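You operate a simulated robot arm through the tools that you are given. There is no shell and no other tool.

You are at the controls of a simulated robot arm. One attempt, no reset.

## Task
Set the lane gauge to 20 mm with its block and lock it.
Fine: the block goes back. Set down upright: what you pick out.

Only the result counts: the job must be done as asked and must still hold three seconds after the hand-in. Knocking over, shifting, dropping, spilling or breaking anything else fails it.

## Robot
A 7-joint arm with a three-finger gripper, fixed in place. Base frame: the origin is at the foot of the arm, x ahead of it, y to its left, z up. Lengths are in mm, angles in degrees, forces in N, time in s.
Its first joint turns from -166.0 to 166.0 degrees. Payload 2.69 kg.
Tool frame: the origin (TCP) lies between the finger pads and is the grasp point; the fingertips stand 30 mm ahead of it; z points along the fingers, y is the line along which they close. The gripper opens to 128 mm. The gripper's body begins 117 mm behind the TCP.
Orientation is that of the tool frame in the base frame, as a unit quaternion [x, y, z, w]. With the fingers straight down and closing along the base's y, the tool's x points along the base's -x, its y along +y and its z along -z.

## Interface
- The arm moves only by the tool servo_tool. Its argument "targets" is a list of rows, each a list of 7 numbers: the shift along the tool's x, y, z in mm, then the turn, a rotation vector about the tool's x, y, z in degrees, then the opening, from 0 (shut) to 1 (fully open). In form: [[x, y, z, wx, wy, wz, hand], ...]. A call has 1 to 20 rows; each row shifts and turns the commanded pose from where the row before left it, along the tool's axes as they then stand. Each row takes 0.2 s and may step no farther than 50 mm and 8.6 degrees from the row before; otherwise, or with a gripper value out of range, the whole call is refused. A pose out of reach is approached as far as the arm can. The call stops where the force on the tool passes 80 N (or 10 N more than at its start, if that is more) or the arm is blocked; 0.2 s more then pass. The fingers move at their own pace and stop on an object; they squeeze with about 23 N. The grip force told is the motor's: it shows also when the fingers shut on nothing. Time passes only in rows, and 0.2 s behind the last, so rows that do not move let the fingers close. It gives the time, the measured TCP pose, the force on the tool (base axes), the opening and the grip force at its end, in the units of the frame above (readings bear some noise), with the torque about the TCP (base axes, N m) and any sound that the robot's microphone picked up.
- Cameras (640 x 400 px; columns grow to the right, rows downward): "scene" is fixed at [47.9, -648.1, 1401.2]; the picture's right is [0.99, -0.11, 0.00], its down [-0.02, -0.22, -0.97] and it looks along [0.11, 0.97, -0.22] (base axes); focal length 318 px, centre (320, 200). "wrist" rides on the gripper at [58, 54, -131] in the tool frame; the picture's right is [-0.68, 0.74, 0.00], its down [-0.62, -0.57, -0.55] and it looks along [-0.40, -0.37, 0.84] (tool axes); focal length 234 px, centre (320, 200). There is no depth. A picture from a camera that has moved, and an enlarged one, comes with that camera's place and axes in the base frame and with its lens.
- snapshot(camera): a new picture of that camera. No time passes.
- lift_body(by): slides the trunk up (or, below 0, down) by that many mm; the arm rides with it, the base frame stays. It gives what a move gives, with no picture.
- zoom(camera, box): a new picture of the part [left, top, right, bottom] of that camera's present view, enlarged. No time passes.
- sign_off(): hands the job in; it is judged then, once.

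Places have to be worked out from the pictures, the camera data and where the tool is seen. Open the gripper and draw the arm clear of the work before you hand the job in, unless the task says otherwise.

The tools are called by a JSON object that holds its "op" and its "data". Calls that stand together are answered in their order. servo_tool: Moves the arm, as the interface text tells. Its arguments: {"type":"object","properties":{"targets":{"type":"array"}},"required":["targets"]} The other tools are called the same way: lift_body (by) slides the trunk up or down; snapshot (camera) takes a picture; zoom (camera, box) takes an enlarged picture of a part of a camera's view; sign_off () hands the job in.

At the start:

```text
time: 0.0
ee_pos: [207.8, 640.6, 1043.8]
tool_rot: [0.0, 1.0, 0.0, 0.0]
wrist_force: [-0.3, 0.2, 0.3]
moment: [0.02, 0.02, 0.0]
grip_width: 128.0
grasp_force: 0.1
trunk travel left (down, up): [-150.0, 200.0]
```

scene: 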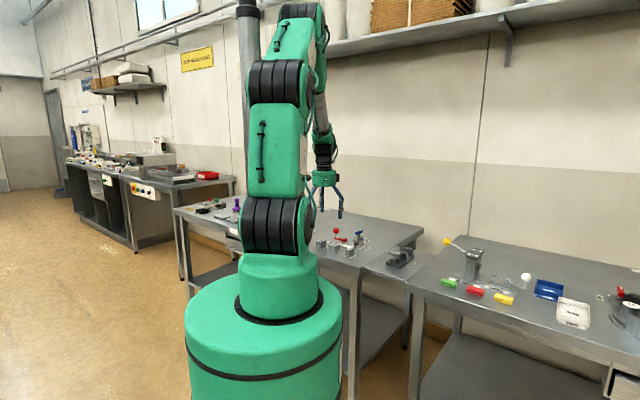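
wrist: 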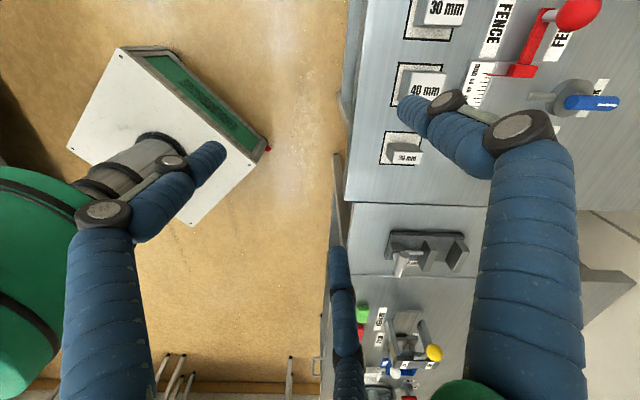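

The pictures show a bench with gauge blocks in labelled nests, a fence with a red knob and a blue lever. I'll enlarge the views to identify the parts before moving.

{"op": "zoom", "data": {"camera": "scene", "box": [170, 180, 430, 300]}}

{"op": "zoom", "data": {"camera": "wrist", "box": [340, 0, 640, 190]}}

{"op": "zoom", "data": {"camera": "wrist", "box": [320, 190, 520, 400]}}

{"op": "zoom", "data": {"camera": "scene", "box": [300, 220, 420, 280]}}

```text
2.46 times, centred on (300, 240) of scene
camera zoom: at [47.9, -648.1, 1401.2], right [0.99, -0.11, 0.0], down [-0.02, -0.22, -0.97], along [0.11, 0.97, -0.22], focal length 782 px, centre (369, 102)
```

zoom: 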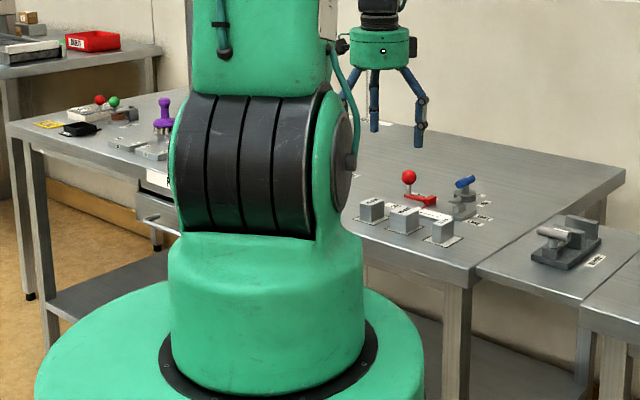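

```text
2.11 times, centred on (490, 95) of wrist
camera zoom: at [149.3, 695.6, 1174.4], right [0.68, 0.74, 0.0], down [0.62, -0.57, 0.55], along [0.4, -0.37, -0.84], focal length 493 px, centre (-38, 421)
```

zoom: 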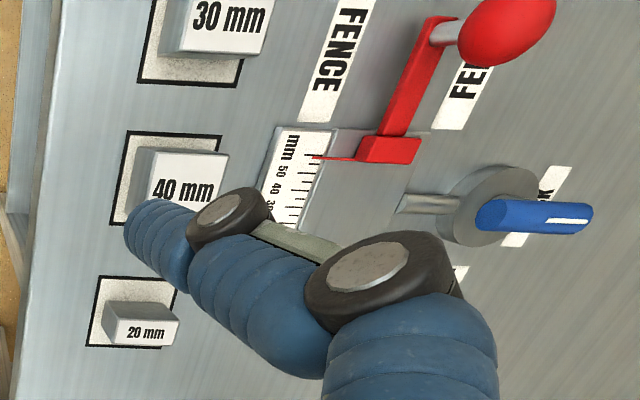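

```text
1.90 times, centred on (420, 295) of wrist
camera zoom: at [149.3, 695.6, 1174.4], right [0.68, 0.74, 0.0], down [0.62, -0.57, 0.55], along [0.4, -0.37, -0.84], focal length 446 px, centre (130, 19)
```

zoom: 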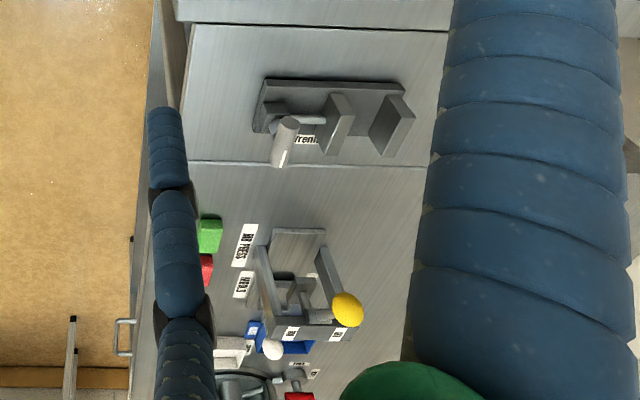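

```text
5.33 times, centred on (360, 250) of scene
camera zoom: at [47.9, -648.1, 1401.2], right [0.99, -0.11, 0.0], down [-0.02, -0.22, -0.97], along [0.11, 0.97, -0.22], focal length 1695 px, centre (107, -67)
```

zoom: 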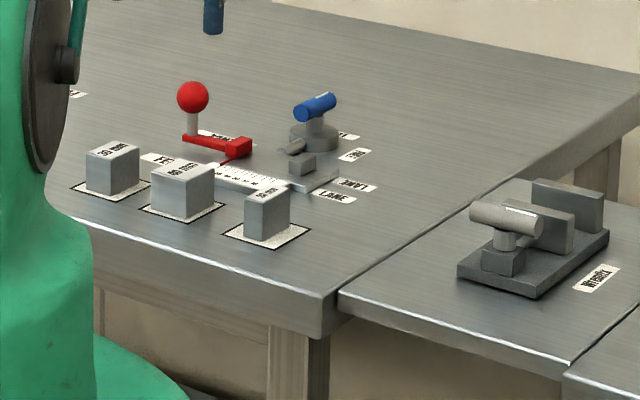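

The blocks sit in nests on a table at about z≈830, and the table runs roughly 45° to the base axes. The fingers hide part of the view, so I'll shut the gripper in place and look again.

{"op": "servo_tool", "data": {"targets": [[0, 0, 0, 0, 0, 0, 0], [0, 0, 0, 0, 0, 0, 0], [0, 0, 0, 0, 0, 0, 0]]}}

{"op": "snapshot", "data": {"camera": "wrist"}}

{"op": "zoom", "data": {"camera": "scene", "box": [290, 160, 370, 220]}}

```text
time: 0.8
ee_pos: [208.1, 641.8, 1044.5]
tool_rot: [0.001, 1.0, 0.001, 0.0]
wrist_force: [0.0, 0.4, 0.9]
moment: [0.01, 0.02, -0.02]
grip_width: 2.2
grasp_force: 23.0
trunk travel left (down, up): [-150.0, 200.0]
```

```text
taken
camera wrist: at [149.2, 695.6, 1174.4], right [0.68, 0.74, 0.0], down [0.62, -0.57, 0.55], along [0.4, -0.37, -0.84], focal length 234 px, centre (320, 200)
```

wrist: 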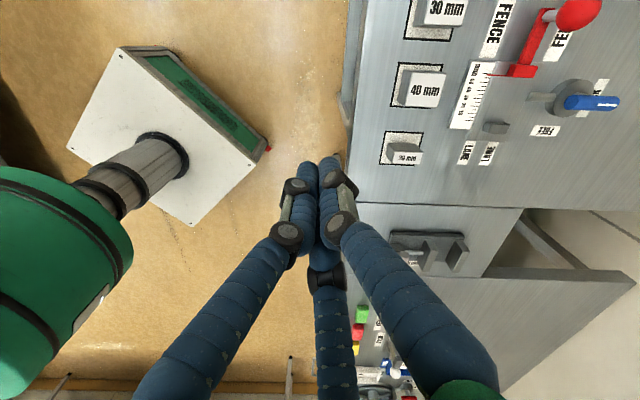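

```text
6.67 times, centred on (330, 190) of scene
camera zoom: at [47.9, -648.1, 1401.2], right [0.99, -0.11, 0.0], down [-0.02, -0.22, -0.97], along [0.11, 0.97, -0.22], focal length 2119 px, centre (253, 267)
```

zoom: 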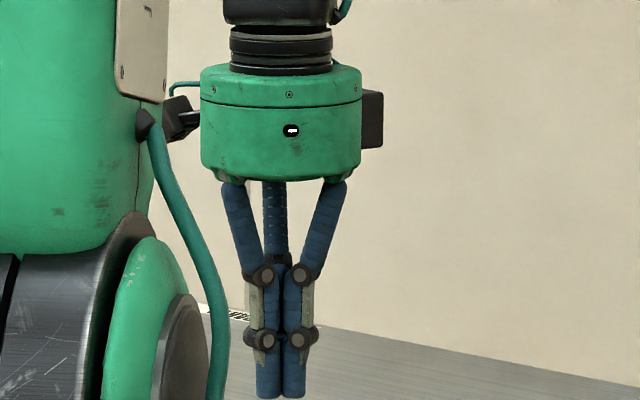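

Shut, the fingers bunch together and the gauge is clear on the right of the view. I'll enlarge that area.

{"op": "zoom", "data": {"camera": "wrist", "box": [440, 0, 640, 125]}}

{"op": "zoom", "data": {"camera": "wrist", "box": [360, 60, 560, 185]}}

```text
3.20 times, centred on (540, 62) of wrist
camera zoom: at [149.2, 695.6, 1174.4], right [0.68, 0.74, 0.0], down [0.62, -0.57, 0.55], along [0.4, -0.37, -0.84], focal length 749 px, centre (-384, 640)
```

zoom: 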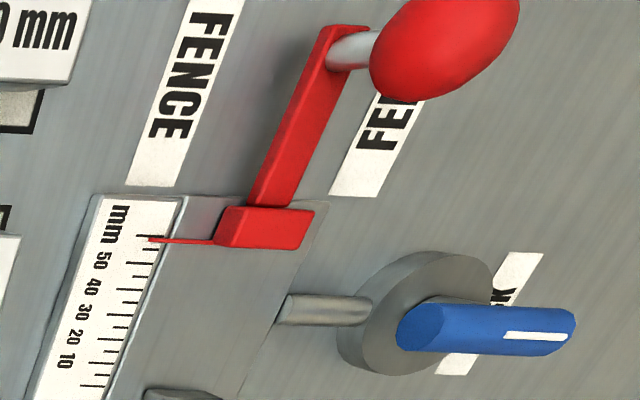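

```text
3.20 times, centred on (460, 122) of wrist
camera zoom: at [149.2, 695.6, 1174.4], right [0.68, 0.74, 0.0], down [0.62, -0.57, 0.55], along [0.4, -0.37, -0.84], focal length 749 px, centre (-128, 448)
```

zoom: 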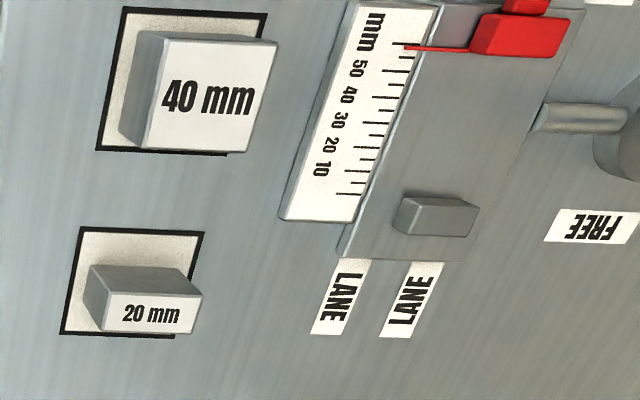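

The 20 mm block is narrow along the lane direction, and the gauge runs along roughly (0.7, -0.7). I'll turn the tool so the camera sits on the near side looking out over the gauge and the fingers would close across the lane.

{"op": "servo_tool", "data": {"targets": [[0, 0, 0, 0, 0, -8.4375, 0], [0, 0, 0, 0, 0, -8.4375, 0], [0, 0, 0, 0, 0, -8.4375, 0], [0, 0, 0, 0, 0, -8.4375, 0], [0, 0, 0, 0, 0, -8.4375, 0], [0, 0, 0, 0, 0, -8.4375, 0], [0, 0, 0, 0, 0, -8.4375, 0], [0, 0, 0, 0, 0, -8.4375, 0], [0, 0, 0, 0, 0, -8.4375, 0], [0, 0, 0, 0, 0, -8.4375, 0], [0, 0, 0, 0, 0, -8.4375, 0], [0, 0, 0, 0, 0, -8.4375, 0], [0, 0, 0, 0, 0, -8.4375, 0], [0, 0, 0, 0, 0, -8.4375, 0], [0, 0, 0, 0, 0, -8.4375, 0], [0, 0, 0, 0, 0, -8.4375, 0]]}}

{"op": "snapshot", "data": {"camera": "wrist"}}

```text
time: 4.2
ee_pos: [207.5, 642.3, 1043.4]
tool_rot: [0.925, -0.381, 0.0, 0.0]
wrist_force: [-0.6, 1.1, 0.4]
moment: [0.0, 0.02, 0.02]
grip_width: 2.4
grasp_force: 23.1
trunk travel left (down, up): [-150.0, 200.0]
```

```text
taken
camera wrist: at [211.2, 563.1, 1174.4], right [-1.0, -0.04, 0.0], down [-0.04, 0.84, 0.55], along [-0.02, 0.55, -0.84], focal length 234 px, centre (320, 200)
```

wrist: 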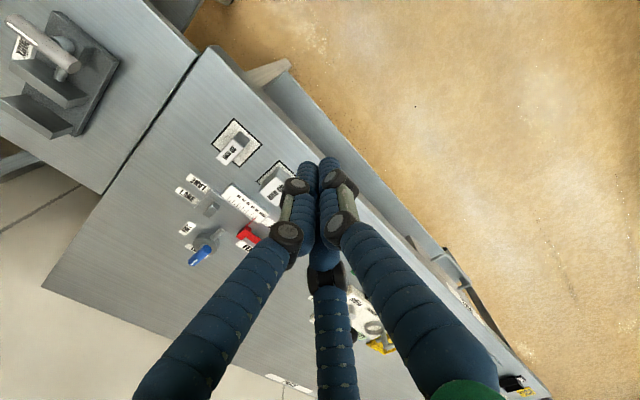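

Tool x now points along the lane and tool y across it. I'll move out over the table at this height so the gauge comes left of the fingers in view.

{"op": "servo_tool", "data": {"targets": [[-13, -33, 0, 0, 0, 0, 0], [-13, -33, 0, 0, 0, 0, 0], [-13, -33, 0, 0, 0, 0, 0]]}}

{"op": "snapshot", "data": {"camera": "wrist"}}

{"op": "zoom", "data": {"camera": "wrist", "box": [120, 40, 320, 165]}}

```text
time: 5.0
ee_pos: [253.4, 740.1, 1042.2]
tool_rot: [0.924, -0.382, 0.0, -0.001]
wrist_force: [-0.9, -0.9, -0.3]
moment: [0.0, -0.02, 0.0]
grip_width: 2.1
grasp_force: 22.5
trunk travel left (down, up): [-150.0, 200.0]
```

```text
taken
camera wrist: at [256.6, 661.8, 1173.5], right [-1.0, -0.04, 0.0], down [-0.04, 0.84, 0.55], along [-0.02, 0.55, -0.84], focal length 234 px, centre (320, 200)
```

wrist: 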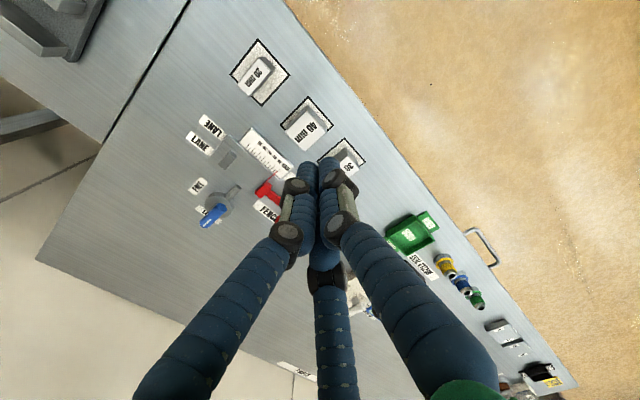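

```text
3.20 times, centred on (220, 102) of wrist
camera zoom: at [256.6, 661.8, 1173.5], right [-1.0, -0.04, 0.0], down [-0.04, 0.84, 0.55], along [-0.02, 0.55, -0.84], focal length 749 px, centre (640, 512)
```

zoom: 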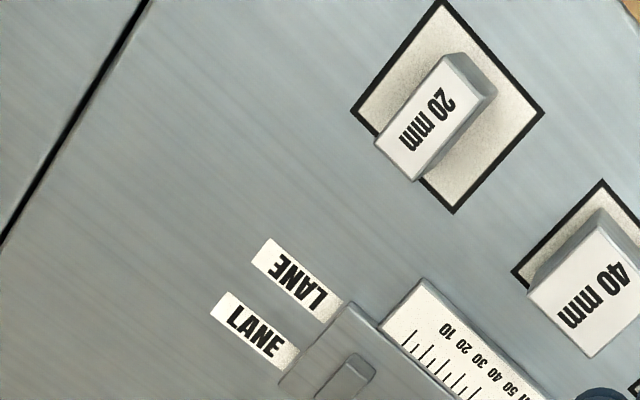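

The gauge is visible left of the fingers. I'll enlarge the gauge and the lock.

{"op": "zoom", "data": {"camera": "wrist", "box": [170, 110, 310, 240]}}

{"op": "zoom", "data": {"camera": "wrist", "box": [175, 160, 255, 240]}}

{"op": "zoom", "data": {"camera": "scene", "box": [330, 225, 390, 265]}}

```text
3.08 times, centred on (240, 175) of wrist
camera zoom: at [256.6, 661.8, 1173.5], right [-1.0, -0.04, 0.0], down [-0.04, 0.84, 0.55], along [-0.02, 0.55, -0.84], focal length 720 px, centre (566, 277)
```

zoom: 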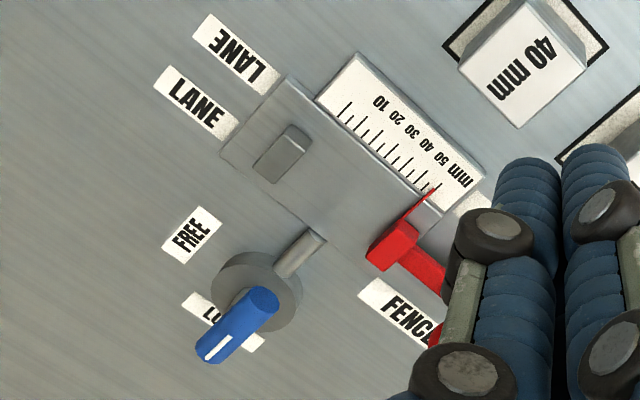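

```text
5.00 times, centred on (215, 200) of wrist
camera zoom: at [256.6, 661.8, 1173.5], right [-1.0, -0.04, 0.0], down [-0.04, 0.84, 0.55], along [-0.02, 0.55, -0.84], focal length 1171 px, centre (845, 200)
```

zoom: 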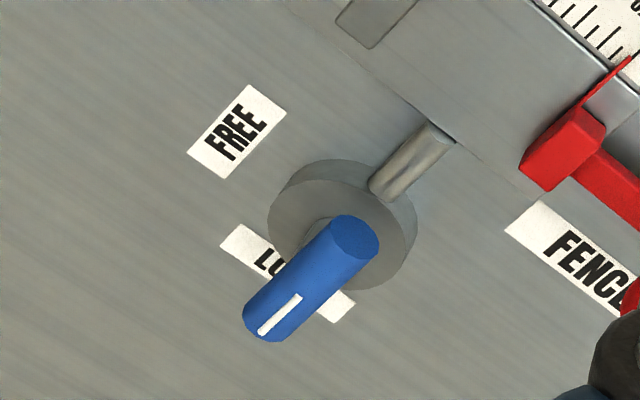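

```text
10.00 times, centred on (360, 245) of scene
camera zoom: at [47.9, -648.1, 1401.2], right [0.99, -0.11, 0.0], down [-0.02, -0.22, -0.97], along [0.11, 0.97, -0.22], focal length 3178 px, centre (-80, -250)
```

zoom: 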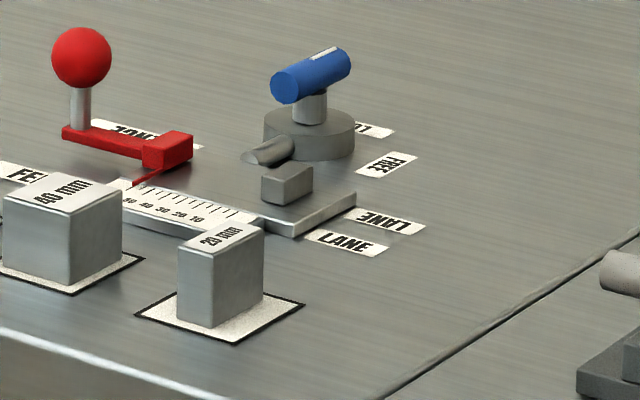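

The lock handle's white-striped end lies toward the LOCK label, so the fence may be locked now at about 55 mm. I'll enlarge more to measure the scale, jaw, block and lever.

{"op": "zoom", "data": {"camera": "wrist", "box": [210, 115, 290, 165]}}

{"op": "zoom", "data": {"camera": "wrist", "box": [220, 30, 300, 110]}}

{"op": "zoom", "data": {"camera": "wrist", "box": [240, 150, 300, 230]}}

```text
8.00 times, centred on (250, 140) of wrist
camera zoom: at [256.6, 661.8, 1173.5], right [-1.0, -0.04, 0.0], down [-0.04, 0.84, 0.55], along [-0.02, 0.55, -0.84], focal length 1873 px, centre (880, 680)
```

zoom: 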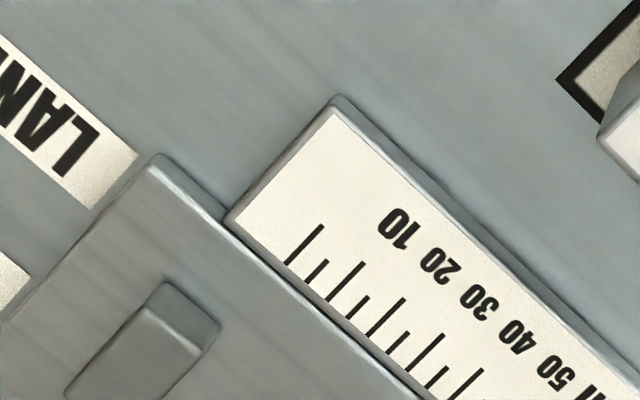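

```text
5.00 times, centred on (260, 70) of wrist
camera zoom: at [256.6, 661.8, 1173.5], right [-1.0, -0.04, 0.0], down [-0.04, 0.84, 0.55], along [-0.02, 0.55, -0.84], focal length 1171 px, centre (620, 850)
```

zoom: 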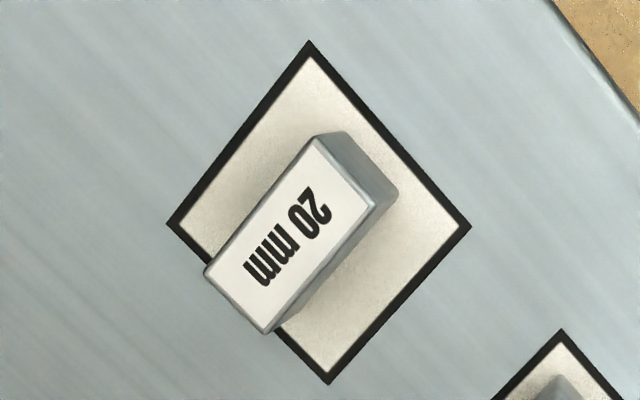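

```text
5.00 times, centred on (270, 190) of wrist
camera zoom: at [256.6, 661.8, 1173.5], right [-1.0, -0.04, 0.0], down [-0.04, 0.84, 0.55], along [-0.02, 0.55, -0.84], focal length 1171 px, centre (570, 250)
```

zoom: 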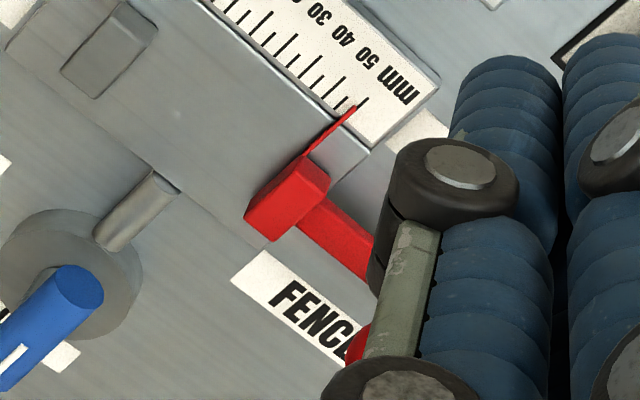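

The first scale tick is 0 and the pointer reads about 58; the lever's stripe points to LOCK, with FREE 90° clockwise from it. I'll unlock first: turn the tool so the fingers close across the handle, then tilt slightly outward, because the lever is near the reach limit (r≈995).

{"op": "servo_tool", "data": {"targets": [[0, 0, 0, 0, 0, 8.18182, 0], [0, 0, 0, 0, 0, 8.18182, 0], [0, 0, 0, 0, 0, 8.18182, 0], [0, 0, 0, 0, 0, 8.18182, 0], [0, 0, 0, 0, 0, 8.18182, 0], [0, 0, 0, 0, 0, 8.18182, 0], [0, 0, 0, 0, 0, 8.18182, 0], [0, 0, 0, 0, 0, 8.18182, 0], [0, 0, 0, 0, 0, 8.18182, 0], [0, 0, 0, 0, 0, 8.18182, 0], [0, 0, 0, 0, 0, 8.18182, 0], [-35, 0, 0, 0, 0, 0, 0], [-35, 0, 0, 0, 0, 0, 0], [-35, 0, 0, 0, 0, 0, 0]]}}

{"op": "snapshot", "data": {"camera": "wrist"}}

```text
time: 8.0
ee_pos: [326.2, 814.5, 1043.5]
tool_rot: [-0.382, 0.924, 0.0, 0.0]
wrist_force: [-0.6, 0.6, -0.6]
moment: [0.02, -0.04, 0.0]
grip_width: 2.4
grasp_force: 23.4
trunk travel left (down, up): [-150.0, 200.0]
```

```text
taken
camera wrist: at [246.5, 812.0, 1174.4], right [-0.04, 1.0, 0.0], down [0.84, 0.04, 0.55], along [0.55, 0.02, -0.84], focal length 234 px, centre (320, 200)
```

wrist: 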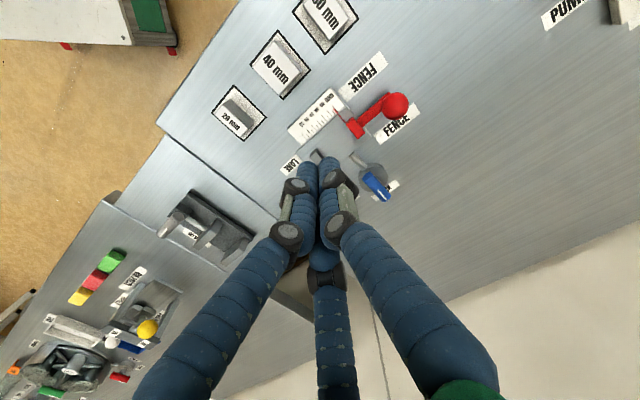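

This view shows the fence handle, lever and scale clearly. I'll enlarge it to triangulate the lever and fence handle.

{"op": "zoom", "data": {"camera": "wrist", "box": [330, 80, 430, 210]}}

{"op": "zoom", "data": {"camera": "wrist", "box": [280, 80, 360, 160]}}

{"op": "zoom", "data": {"camera": "scene", "box": [345, 225, 375, 245]}}

```text
3.08 times, centred on (380, 145) of wrist
camera zoom: at [246.5, 812.0, 1174.4], right [-0.04, 1.0, 0.0], down [0.84, 0.04, 0.55], along [0.55, 0.02, -0.84], focal length 720 px, centre (135, 369)
```

zoom: 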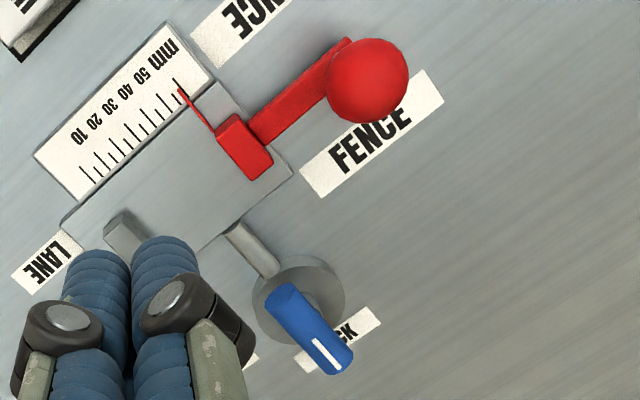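

```text
5.00 times, centred on (320, 120) of wrist
camera zoom: at [246.5, 812.0, 1174.4], right [-0.04, 1.0, 0.0], down [0.84, 0.04, 0.55], along [0.55, 0.02, -0.84], focal length 1171 px, centre (320, 600)
```

zoom: 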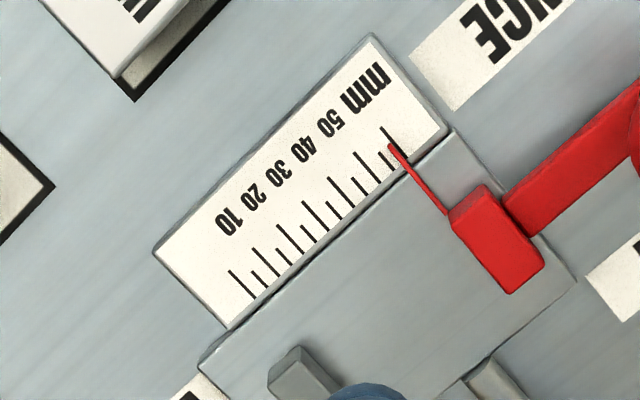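

```text
16.00 times, centred on (360, 235) of scene
camera zoom: at [47.9, -648.1, 1401.2], right [0.99, -0.11, 0.0], down [-0.02, -0.22, -0.97], along [0.11, 0.97, -0.22], focal length 5086 px, centre (-320, -360)
```

zoom: 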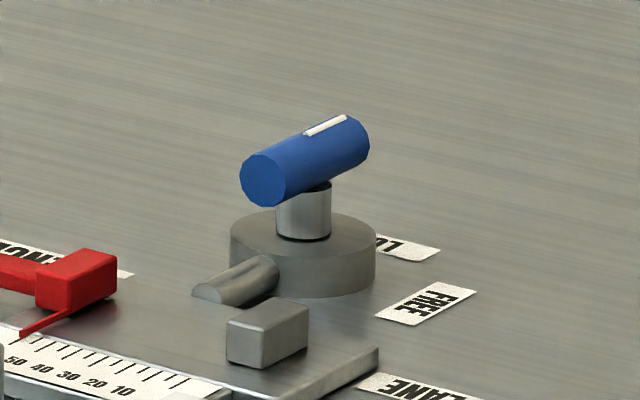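

Triangulation puts the lever handle's axis at about (421, 905), height about 860, lying along (0.7, 0.7). I'll tilt the tool 12° outward and hover over it with the fingers part open.

{"op": "servo_tool", "data": {"targets": [[0, 0, 0, 0, -6, 0, 0.4], [0, 0, 0, 0, -6, 0, 0.4], [-39.7, -1.1, 23.1, 0, 0, 0, 0.4], [-39.7, -1.1, 23.1, 0, 0, 0, 0.4], [-39.7, -1.1, 23.1, 0, 0, 0, 0.4], [0, 0, 0, 0, 0, 0, 0.4]]}}

{"op": "snapshot", "data": {"camera": "wrist"}}

{"op": "zoom", "data": {"camera": "scene", "box": [300, 150, 420, 270]}}

```text
time: 9.4
ee_pos: [419.0, 903.7, 1001.5]
tool_rot: [-0.381, 0.919, 0.039, 0.096]
wrist_force: [0.7, 0.4, -1.6]
moment: [-0.01, 0.03, 0.02]
grip_width: 51.1
grasp_force: 0.1
trunk travel left (down, up): [-150.0, 200.0]
```

```text
taken
camera wrist: at [321.7, 883.1, 1117.4], right [-0.05, 0.99, 0.14], down [0.75, -0.05, 0.66], along [0.66, 0.14, -0.73], focal length 234 px, centre (320, 200)
```

wrist: 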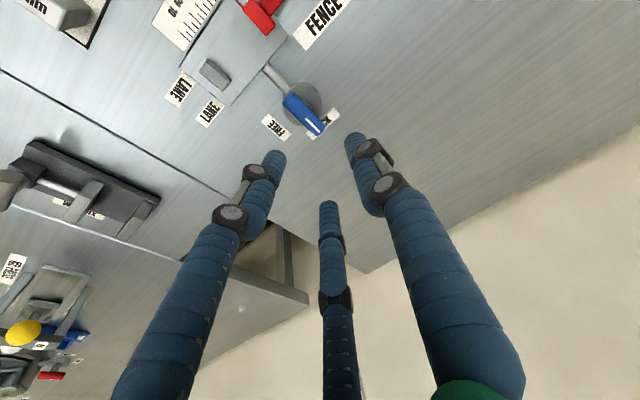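

```text
3.33 times, centred on (360, 210) of scene
camera zoom: at [47.9, -648.1, 1401.2], right [0.99, -0.11, 0.0], down [-0.02, -0.22, -0.97], along [0.11, 0.97, -0.22], focal length 1060 px, centre (187, 167)
```

zoom: 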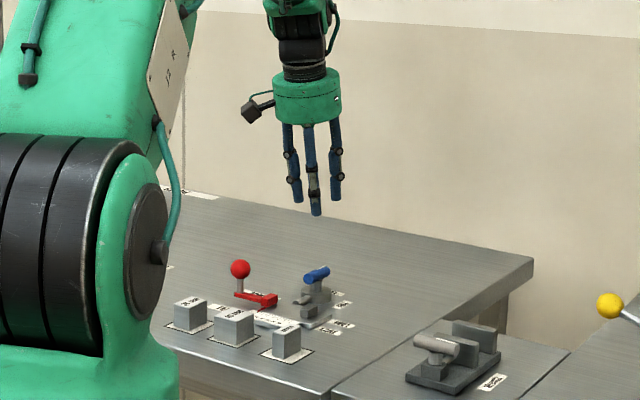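

The arm reaches with the tilt. I'll enlarge the lever in this view to refine the handle's place.

{"op": "zoom", "data": {"camera": "wrist", "box": [240, 40, 360, 160]}}

```text
3.33 times, centred on (300, 100) of wrist
camera zoom: at [321.7, 883.1, 1117.4], right [-0.05, 0.99, 0.14], down [0.75, -0.05, 0.66], along [0.66, 0.14, -0.73], focal length 781 px, centre (387, 533)
```

zoom: 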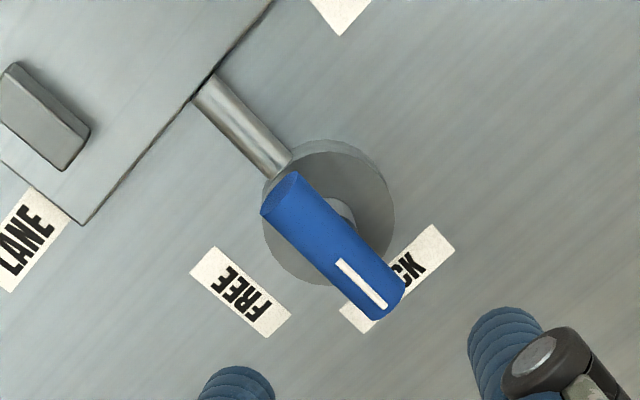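

The handle centre and disc centre both come out at about (423, 908). I'll lower so the tool axis passes through the handle, with the fingertips above the disc.

{"op": "servo_tool", "data": {"targets": [[8.1, -0.1, 39.6, 0, 0, 0, 0.4], [8.1, -0.1, 39.6, 0, 0, 0, 0.4], [8.1, -0.1, 39.6, 0, 0, 0, 0.4], [0, 0, 0, 0, 0, 0, 0.4]]}}

{"op": "snapshot", "data": {"camera": "wrist"}}

{"op": "zoom", "data": {"camera": "scene", "box": [330, 200, 390, 250]}}

```text
time: 10.4
ee_pos: [420.1, 901.8, 879.4]
tool_rot: [-0.381, 0.919, 0.04, 0.097]
wrist_force: [2.3, -1.4, -0.3]
moment: [0.0, -0.1, -0.09]
grip_width: 52.8
grasp_force: 1.2
trunk travel left (down, up): [-150.0, 200.0]
```

```text
taken
camera wrist: at [322.9, 881.0, 995.0], right [-0.05, 0.99, 0.14], down [0.75, -0.05, 0.66], along [0.66, 0.14, -0.73], focal length 234 px, centre (320, 200)
```

wrist: 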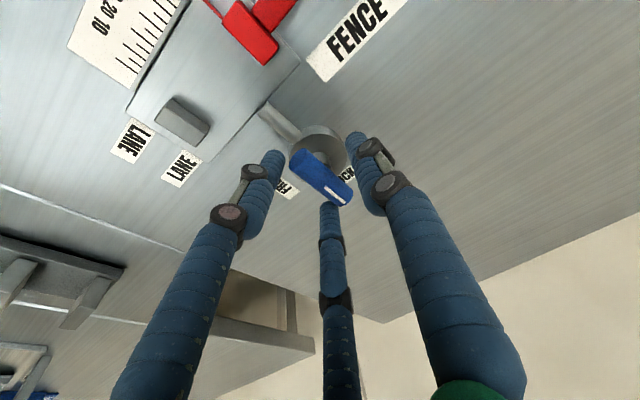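

```text
8.00 times, centred on (360, 225) of scene
camera zoom: at [47.9, -648.1, 1401.2], right [0.99, -0.11, 0.0], down [-0.02, -0.22, -0.97], along [0.11, 0.97, -0.22], focal length 2543 px, centre (0, 0)
```

zoom: 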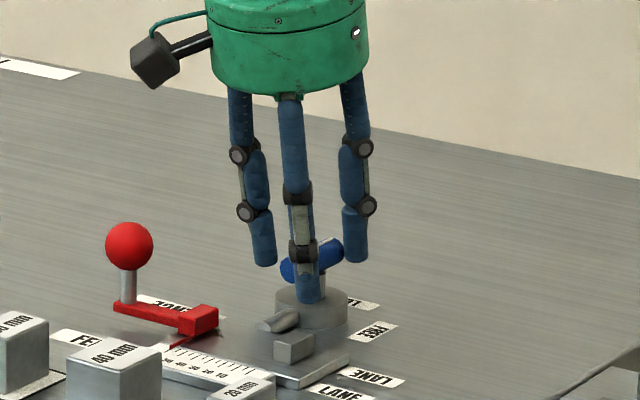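

The fingers straddle the handle, but the grip width reads 52.8 with a slight force, so I'll check for contact closely before shutting.

{"op": "zoom", "data": {"camera": "wrist", "box": [240, 90, 400, 250]}}

{"op": "zoom", "data": {"camera": "scene", "box": [345, 220, 375, 245]}}

{"op": "servo_tool", "data": {"targets": [[0, 0, 0, 0, 0, 0, 0.4]]}}

```text
2.50 times, centred on (320, 170) of wrist
camera zoom: at [322.9, 881.0, 995.0], right [-0.05, 0.99, 0.14], down [0.75, -0.05, 0.66], along [0.66, 0.14, -0.73], focal length 585 px, centre (320, 275)
```

zoom: 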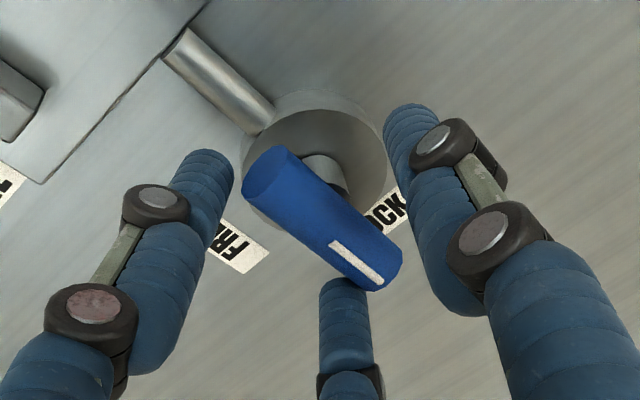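

```text
16.00 times, centred on (360, 232) of scene
camera zoom: at [47.9, -648.1, 1401.2], right [0.99, -0.11, 0.0], down [-0.02, -0.22, -0.97], along [0.11, 0.97, -0.22], focal length 5086 px, centre (-320, -320)
```

zoom: 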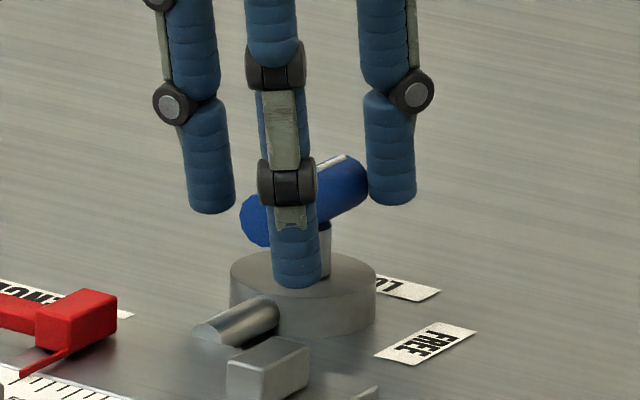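

```text
time: 10.8
ee_pos: [421.9, 901.6, 878.4]
tool_rot: [-0.381, 0.919, 0.04, 0.096]
wrist_force: [3.8, -3.1, -1.3]
moment: [-0.1, -0.02, -0.1]
grip_width: 52.6
grasp_force: 1.0
trunk travel left (down, up): [-150.0, 200.0]
```

A steady force of about 5 N along the lane direction suggests one of the fingers seen in the picture really touches the handle's far end. I'll turn the tool 16° clockwise at the same opening to relieve it and see whether the lever follows.

{"op": "servo_tool", "data": {"targets": [[0, 0, 0, 0, 0, 8, 0.4], [0, 0, 0, 0, 0, 8, 0.4], [0, 0, 0, 0, 0, 0, 0.4]]}}

{"op": "zoom", "data": {"camera": "wrist", "box": [240, 90, 400, 250]}}

{"op": "zoom", "data": {"camera": "scene", "box": [345, 220, 375, 245]}}

```text
time: 11.6
ee_pos: [421.0, 903.3, 879.7]
tool_rot: [-0.249, 0.963, 0.054, 0.091]
wrist_force: [-0.2, -0.4, -1.0]
moment: [-0.02, 0.0, -0.02]
grip_width: 51.0
grasp_force: 0.1
trunk travel left (down, up): [-150.0, 200.0]
```

```text
2.50 times, centred on (320, 170) of wrist
camera zoom: at [324.7, 904.2, 998.9], right [0.22, 0.96, 0.18], down [0.73, -0.28, 0.63], along [0.65, -0.01, -0.76], focal length 585 px, centre (320, 275)
```

zoom: 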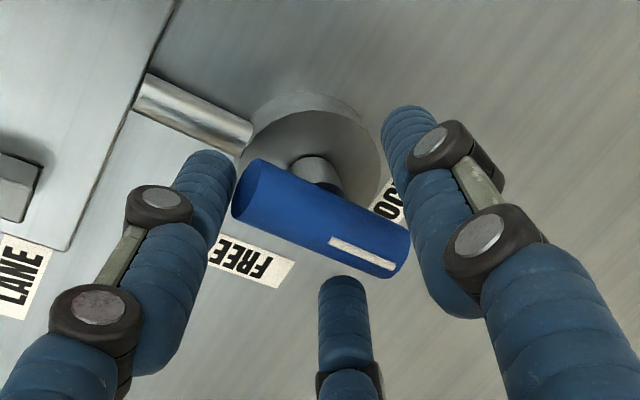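

```text
16.00 times, centred on (360, 232) of scene
camera zoom: at [47.9, -648.1, 1401.2], right [0.99, -0.11, 0.0], down [-0.02, -0.22, -0.97], along [0.11, 0.97, -0.22], focal length 5086 px, centre (-320, -320)
```

zoom: 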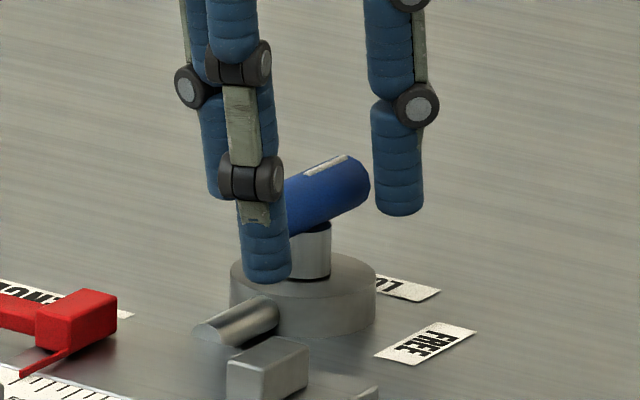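

The force vanished, so the third finger is physical and the hand acts as a three-jaw cage. I'll keep turning clockwise so the left finger pushes the handle's near end.

{"op": "servo_tool", "data": {"targets": [[0, 0, 0, 0, 0, 8, 0.4], [0, 0, 0, 0, 0, 8, 0.4], [0, 0, 0, 0, 0, 8, 0.4], [0, 0, 0, 0, 0, 0, 0.4]]}}

{"op": "zoom", "data": {"camera": "wrist", "box": [240, 90, 400, 250]}}

{"op": "zoom", "data": {"camera": "scene", "box": [345, 220, 375, 245]}}

```text
time: 12.6
ee_pos: [421.2, 903.3, 877.9]
tool_rot: [-0.043, 0.994, 0.07, 0.077]
wrist_force: [-0.1, 0.1, -0.5]
moment: [0.01, -0.04, 0.03]
grip_width: 51.3
grasp_force: 0.2
trunk travel left (down, up): [-150.0, 200.0]
```

```text
2.50 times, centred on (320, 170) of wrist
camera zoom: at [338.2, 933.4, 1005.0], right [0.59, 0.78, 0.21], down [0.58, -0.59, 0.56], along [0.56, -0.21, -0.8], focal length 585 px, centre (320, 275)
```

zoom: 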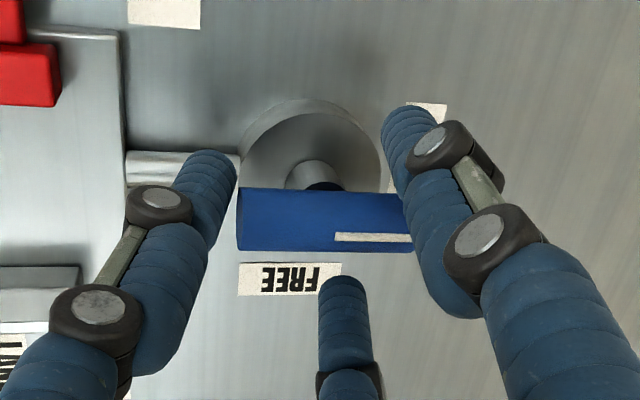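

```text
16.00 times, centred on (360, 232) of scene
camera zoom: at [47.9, -648.1, 1401.2], right [0.99, -0.11, 0.0], down [-0.02, -0.22, -0.97], along [0.11, 0.97, -0.22], focal length 5086 px, centre (-320, -320)
```

zoom: 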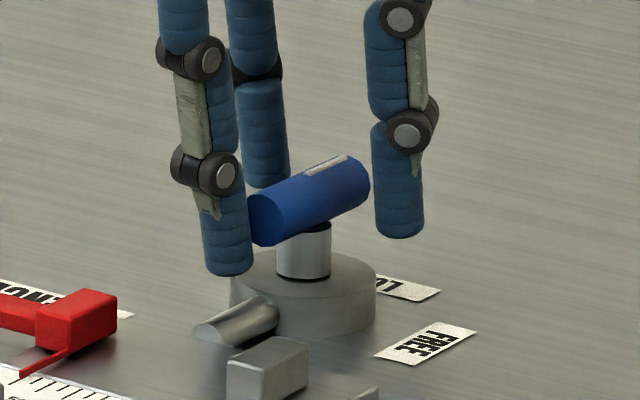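

At this opening the fingers circle past the handle without pushing it. I'll lift, shut the fingers into one rigid pusher, and move beside the handle's near end on the lane-stop side.

{"op": "servo_tool", "data": {"targets": [[-7.97, 6.68, -48.9, 0, 0, 0, 0.4], [0, 0, 0, 0, 0, 0, 0], [0, 0, 0, 0, 0, 0, 0], [-6.0, -31.8, -3.4, 0, 0, 0, 0], [0, 0, 0, 0, 0, 0, 0]]}}

{"op": "snapshot", "data": {"camera": "wrist"}}

{"op": "zoom", "data": {"camera": "scene", "box": [340, 210, 380, 245]}}

```text
time: 13.8
ee_pos: [430.7, 872.2, 931.3]
tool_rot: [-0.043, 0.994, 0.071, 0.077]
wrist_force: [1.0, 0.2, 0.3]
moment: [-0.02, 0.05, 0.02]
grip_width: 2.3
grasp_force: 22.9
trunk travel left (down, up): [-150.0, 200.0]
```

```text
taken
camera wrist: at [347.8, 902.1, 1057.0], right [0.59, 0.78, 0.21], down [0.58, -0.59, 0.56], along [0.56, -0.21, -0.8], focal length 234 px, centre (320, 200)
```

wrist: 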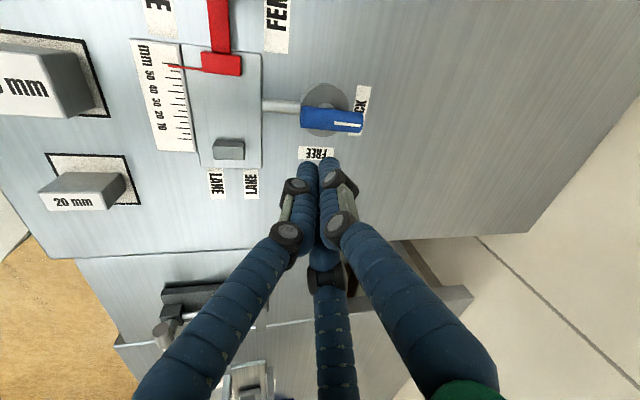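

```text
11.43 times, centred on (360, 228) of scene
camera zoom: at [47.9, -648.1, 1401.2], right [0.99, -0.11, 0.0], down [-0.02, -0.22, -0.97], along [0.11, 0.97, -0.22], focal length 3632 px, centre (-137, -114)
```

zoom: 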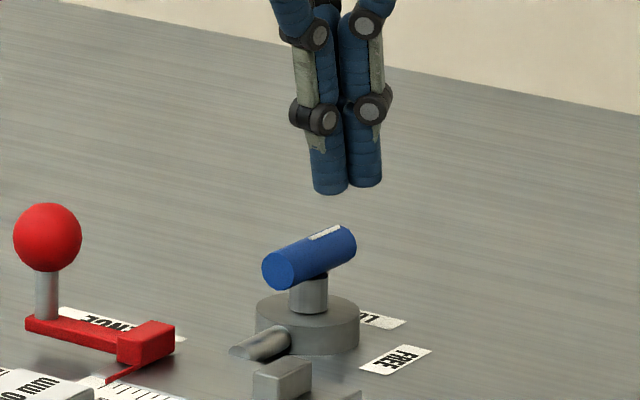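

The shut bundle is at about (429, 872.5), beside the near end of the handle. I'll descend to handle height and check for contact.

{"op": "servo_tool", "data": {"targets": [[4.1, -3.44, 25.2, 0, 0, 0, 0], [4.1, -3.44, 25.2, 0, 0, 0, 0], [0, 0, 0, 0, 0, 0, 0]]}}

{"op": "snapshot", "data": {"camera": "wrist"}}

{"op": "zoom", "data": {"camera": "scene", "box": [340, 210, 380, 245]}}

```text
time: 14.6
ee_pos: [430.3, 875.9, 877.8]
tool_rot: [-0.044, 0.994, 0.07, 0.078]
wrist_force: [0.1, -0.4, -0.2]
moment: [-0.02, 0.02, -0.03]
grip_width: 2.3
grasp_force: 23.4
trunk travel left (down, up): [-150.0, 200.0]
```

```text
taken
camera wrist: at [347.1, 905.2, 1003.0], right [0.59, 0.78, 0.21], down [0.58, -0.59, 0.56], along [0.56, -0.21, -0.8], focal length 234 px, centre (320, 200)
```

wrist: 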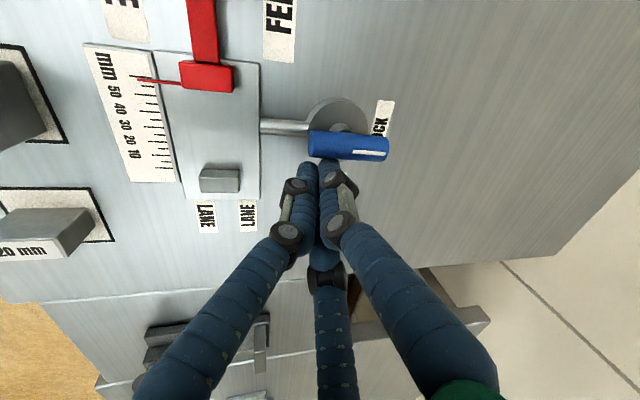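

```text
11.43 times, centred on (360, 228) of scene
camera zoom: at [47.9, -648.1, 1401.2], right [0.99, -0.11, 0.0], down [-0.02, -0.22, -0.97], along [0.11, 0.97, -0.22], focal length 3632 px, centre (-137, -114)
```

zoom: 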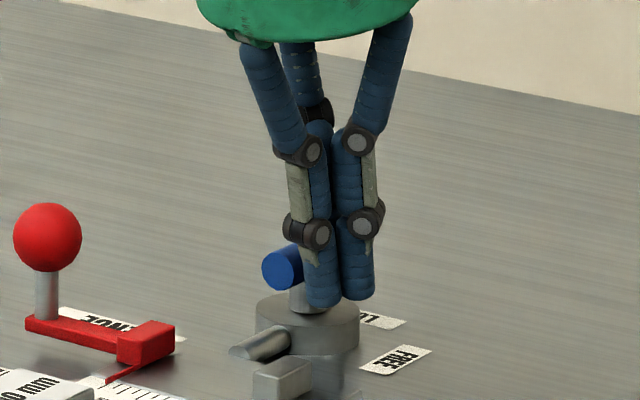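

The bundle stands beside the handle's near half with no contact force. I'll push it along the arc for the first 40° and check whether the lever turns.

{"op": "servo_tool", "data": {"targets": [[6.31, 0.52, -0.95, 0, 0, 0, 0], [6.31, 0.52, -0.96, 0, 0, 0, 0], [4.78, 2.19, -0.48, 0, 0, 0, 0], [4.78, 2.19, -0.48, 0, 0, 0, 0]]}}

{"op": "snapshot", "data": {"camera": "wrist"}}

{"op": "zoom", "data": {"camera": "scene", "box": [340, 210, 380, 245]}}

```text
time: 15.6
ee_pos: [404.7, 877.6, 878.4]
tool_rot: [-0.045, 0.993, 0.071, 0.077]
wrist_force: [0.2, -0.6, 0.1]
moment: [-0.01, -0.01, 0.02]
grip_width: 2.2
grasp_force: 23.5
trunk travel left (down, up): [-150.0, 200.0]
```

```text
taken
camera wrist: at [323.1, 906.5, 1004.2], right [0.59, 0.78, 0.21], down [0.58, -0.59, 0.56], along [0.56, -0.21, -0.8], focal length 234 px, centre (320, 200)
```

wrist: 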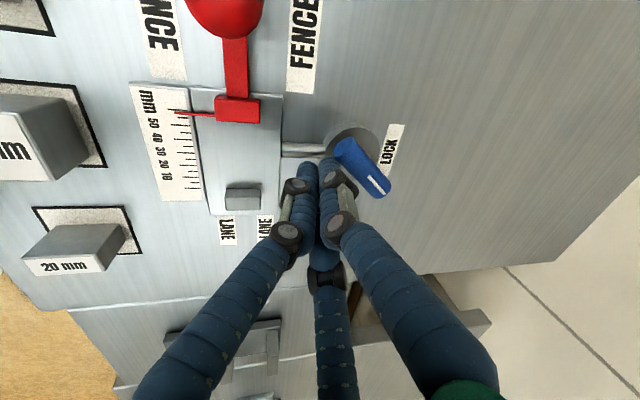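

```text
11.43 times, centred on (360, 228) of scene
camera zoom: at [47.9, -648.1, 1401.2], right [0.99, -0.11, 0.0], down [-0.02, -0.22, -0.97], along [0.11, 0.97, -0.22], focal length 3632 px, centre (-137, -114)
```

zoom: 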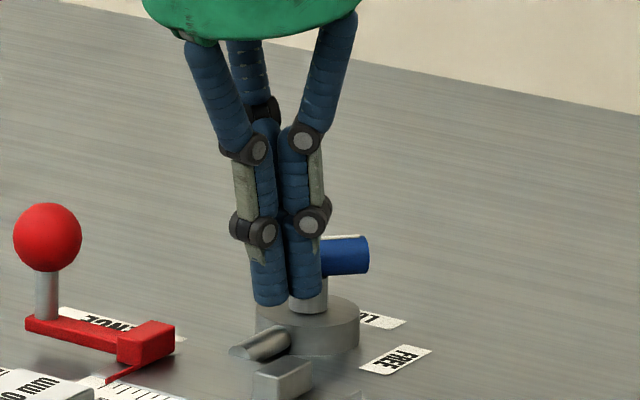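

The lever has turned about 40° toward FREE with almost no force. I'll continue the arc to past 90°.

{"op": "servo_tool", "data": {"targets": [[3.72, 3.67, -0.1, 0, 0, 0, 0], [3.71, 3.67, -0.1, 0, 0, 0, 0], [2.34, 4.69, 0.26, 0, 0, 0, 0], [2.34, 4.69, 0.26, 0, 0, 0, 0], [0.55, 5.22, 0.62, 0, 0, 0, 0], [0.54, 5.22, 0.62, 0, 0, 0, 0]]}}

{"op": "snapshot", "data": {"camera": "wrist"}}

{"op": "zoom", "data": {"camera": "scene", "box": [340, 210, 380, 245]}}

```text
time: 17.0
ee_pos: [390.3, 901.4, 877.5]
tool_rot: [-0.044, 0.993, 0.071, 0.078]
wrist_force: [0.7, -0.3, 0.4]
moment: [-0.01, 0.0, 0.01]
grip_width: 2.2
grasp_force: 23.6
trunk travel left (down, up): [-150.0, 200.0]
```

```text
taken
camera wrist: at [308.1, 931.6, 1003.7], right [0.59, 0.78, 0.21], down [0.58, -0.59, 0.56], along [0.56, -0.21, -0.8], focal length 234 px, centre (320, 200)
```

wrist: 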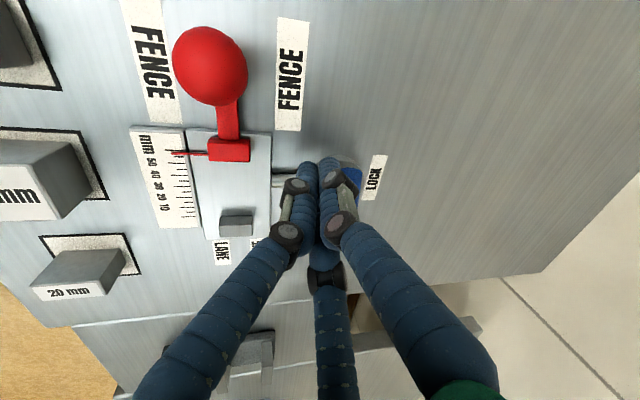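

```text
11.43 times, centred on (360, 228) of scene
camera zoom: at [47.9, -648.1, 1401.2], right [0.99, -0.11, 0.0], down [-0.02, -0.22, -0.97], along [0.11, 0.97, -0.22], focal length 3632 px, centre (-137, -114)
```

zoom: 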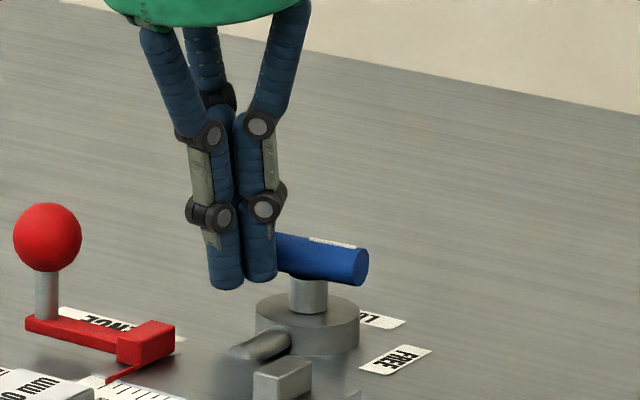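

The lever looks close to 90° now. I'll enlarge the wrist and scene views to check its angle against the FREE label.

{"op": "zoom", "data": {"camera": "wrist", "box": [270, 140, 390, 260]}}

{"op": "zoom", "data": {"camera": "scene", "box": [350, 225, 375, 245]}}

```text
3.33 times, centred on (330, 200) of wrist
camera zoom: at [308.1, 931.6, 1003.7], right [0.59, 0.78, 0.21], down [0.58, -0.59, 0.56], along [0.56, -0.21, -0.8], focal length 781 px, centre (287, 200)
```

zoom: 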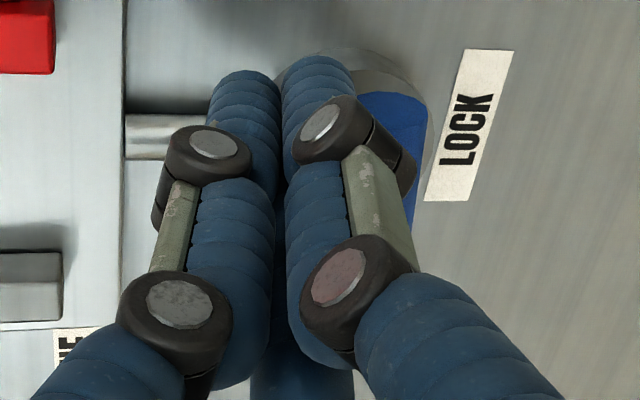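

```text
16.00 times, centred on (362, 235) of scene
camera zoom: at [47.9, -648.1, 1401.2], right [0.99, -0.11, 0.0], down [-0.02, -0.22, -0.97], along [0.11, 0.97, -0.22], focal length 5086 px, centre (-360, -360)
```

zoom: 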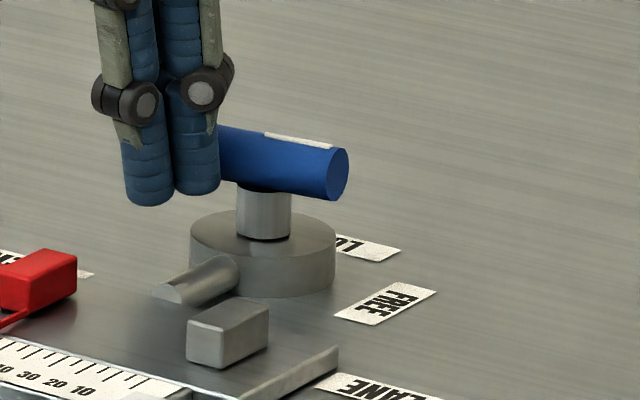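

The lever is at about 85°, not yet fully at FREE. I'll push another few millimetres until it aligns or resists.

{"op": "servo_tool", "data": {"targets": [[-1.1, 2.4, 0.5, 0, 0, 0, 0], [-1.1, 2.4, 0.5, 0, 0, 0, 0], [-0.9, 2.1, 0.45, 0, 0, 0, 0]]}}

{"op": "zoom", "data": {"camera": "scene", "box": [350, 225, 375, 245]}}

```text
time: 17.8
ee_pos: [392.2, 907.6, 877.7]
tool_rot: [-0.044, 0.994, 0.069, 0.076]
wrist_force: [-17.2, -11.2, -0.2]
moment: [-0.17, 0.42, -0.04]
grip_width: 5.9
grasp_force: 31.4
trunk travel left (down, up): [-150.0, 200.0]
```

```text
16.00 times, centred on (362, 235) of scene
camera zoom: at [47.9, -648.1, 1401.2], right [0.99, -0.11, 0.0], down [-0.02, -0.22, -0.97], along [0.11, 0.97, -0.22], focal length 5086 px, centre (-360, -360)
```

zoom: 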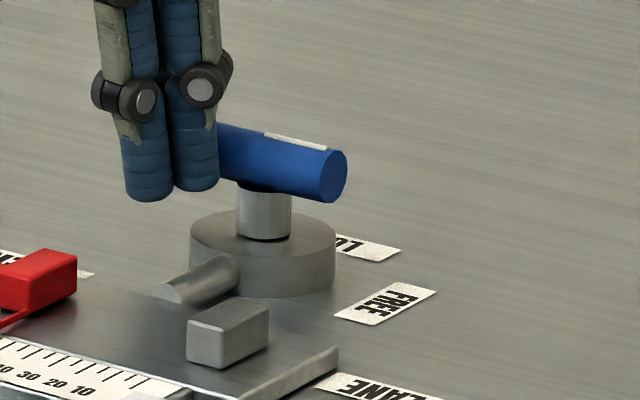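

The force rose to 20 N with the lever lined up at FREE, so it has reached its stop. I'll back off and lift clear.

{"op": "servo_tool", "data": {"targets": [[7.5, -6.3, -2.1, 0, 0, 0, 0], [0, 0, 0, 0, 0, 0, 0], [-4.78, 4.0, -29.3, 0, 0, 0, 0], [-4.78, 4.0, -29.3, 0, 0, 0, 0], [-4.78, 4.0, -29.3, 0, 0, 0, 0]]}}

{"op": "zoom", "data": {"camera": "scene", "box": [330, 225, 380, 260]}}

{"op": "snapshot", "data": {"camera": "wrist"}}

```text
time: 19.0
ee_pos: [385.3, 903.0, 970.3]
tool_rot: [-0.042, 0.994, 0.07, 0.076]
wrist_force: [-0.3, -0.2, -0.6]
moment: [0.0, -0.03, 0.02]
grip_width: 2.1
grasp_force: 31.3
trunk travel left (down, up): [-150.0, 200.0]
```

```text
11.43 times, centred on (355, 242) of scene
camera zoom: at [47.9, -648.1, 1401.2], right [0.99, -0.11, 0.0], down [-0.02, -0.22, -0.97], along [0.11, 0.97, -0.22], focal length 3632 px, centre (-80, -286)
```

zoom: 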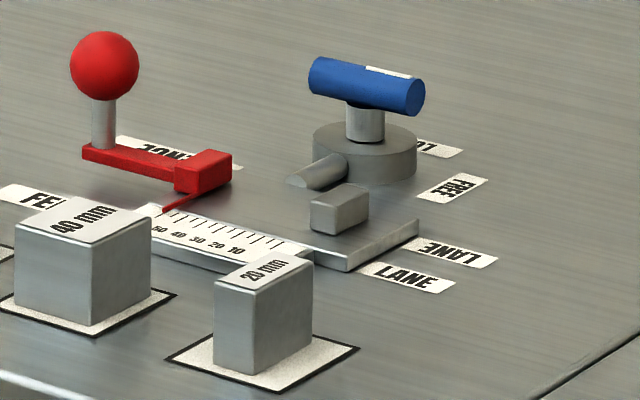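

```text
taken
camera wrist: at [301.8, 932.9, 1095.5], right [0.59, 0.78, 0.21], down [0.58, -0.59, 0.56], along [0.56, -0.21, -0.8], focal length 234 px, centre (320, 200)
```

wrist: 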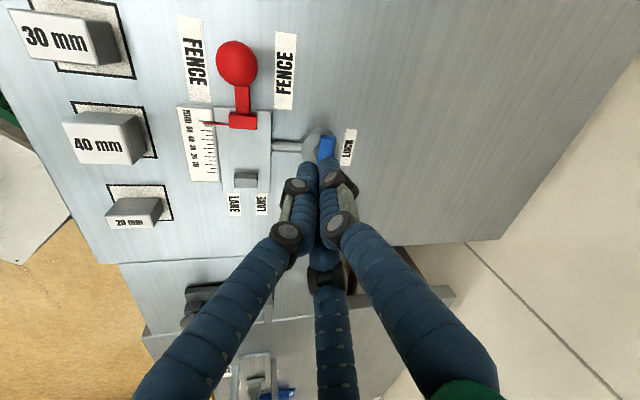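

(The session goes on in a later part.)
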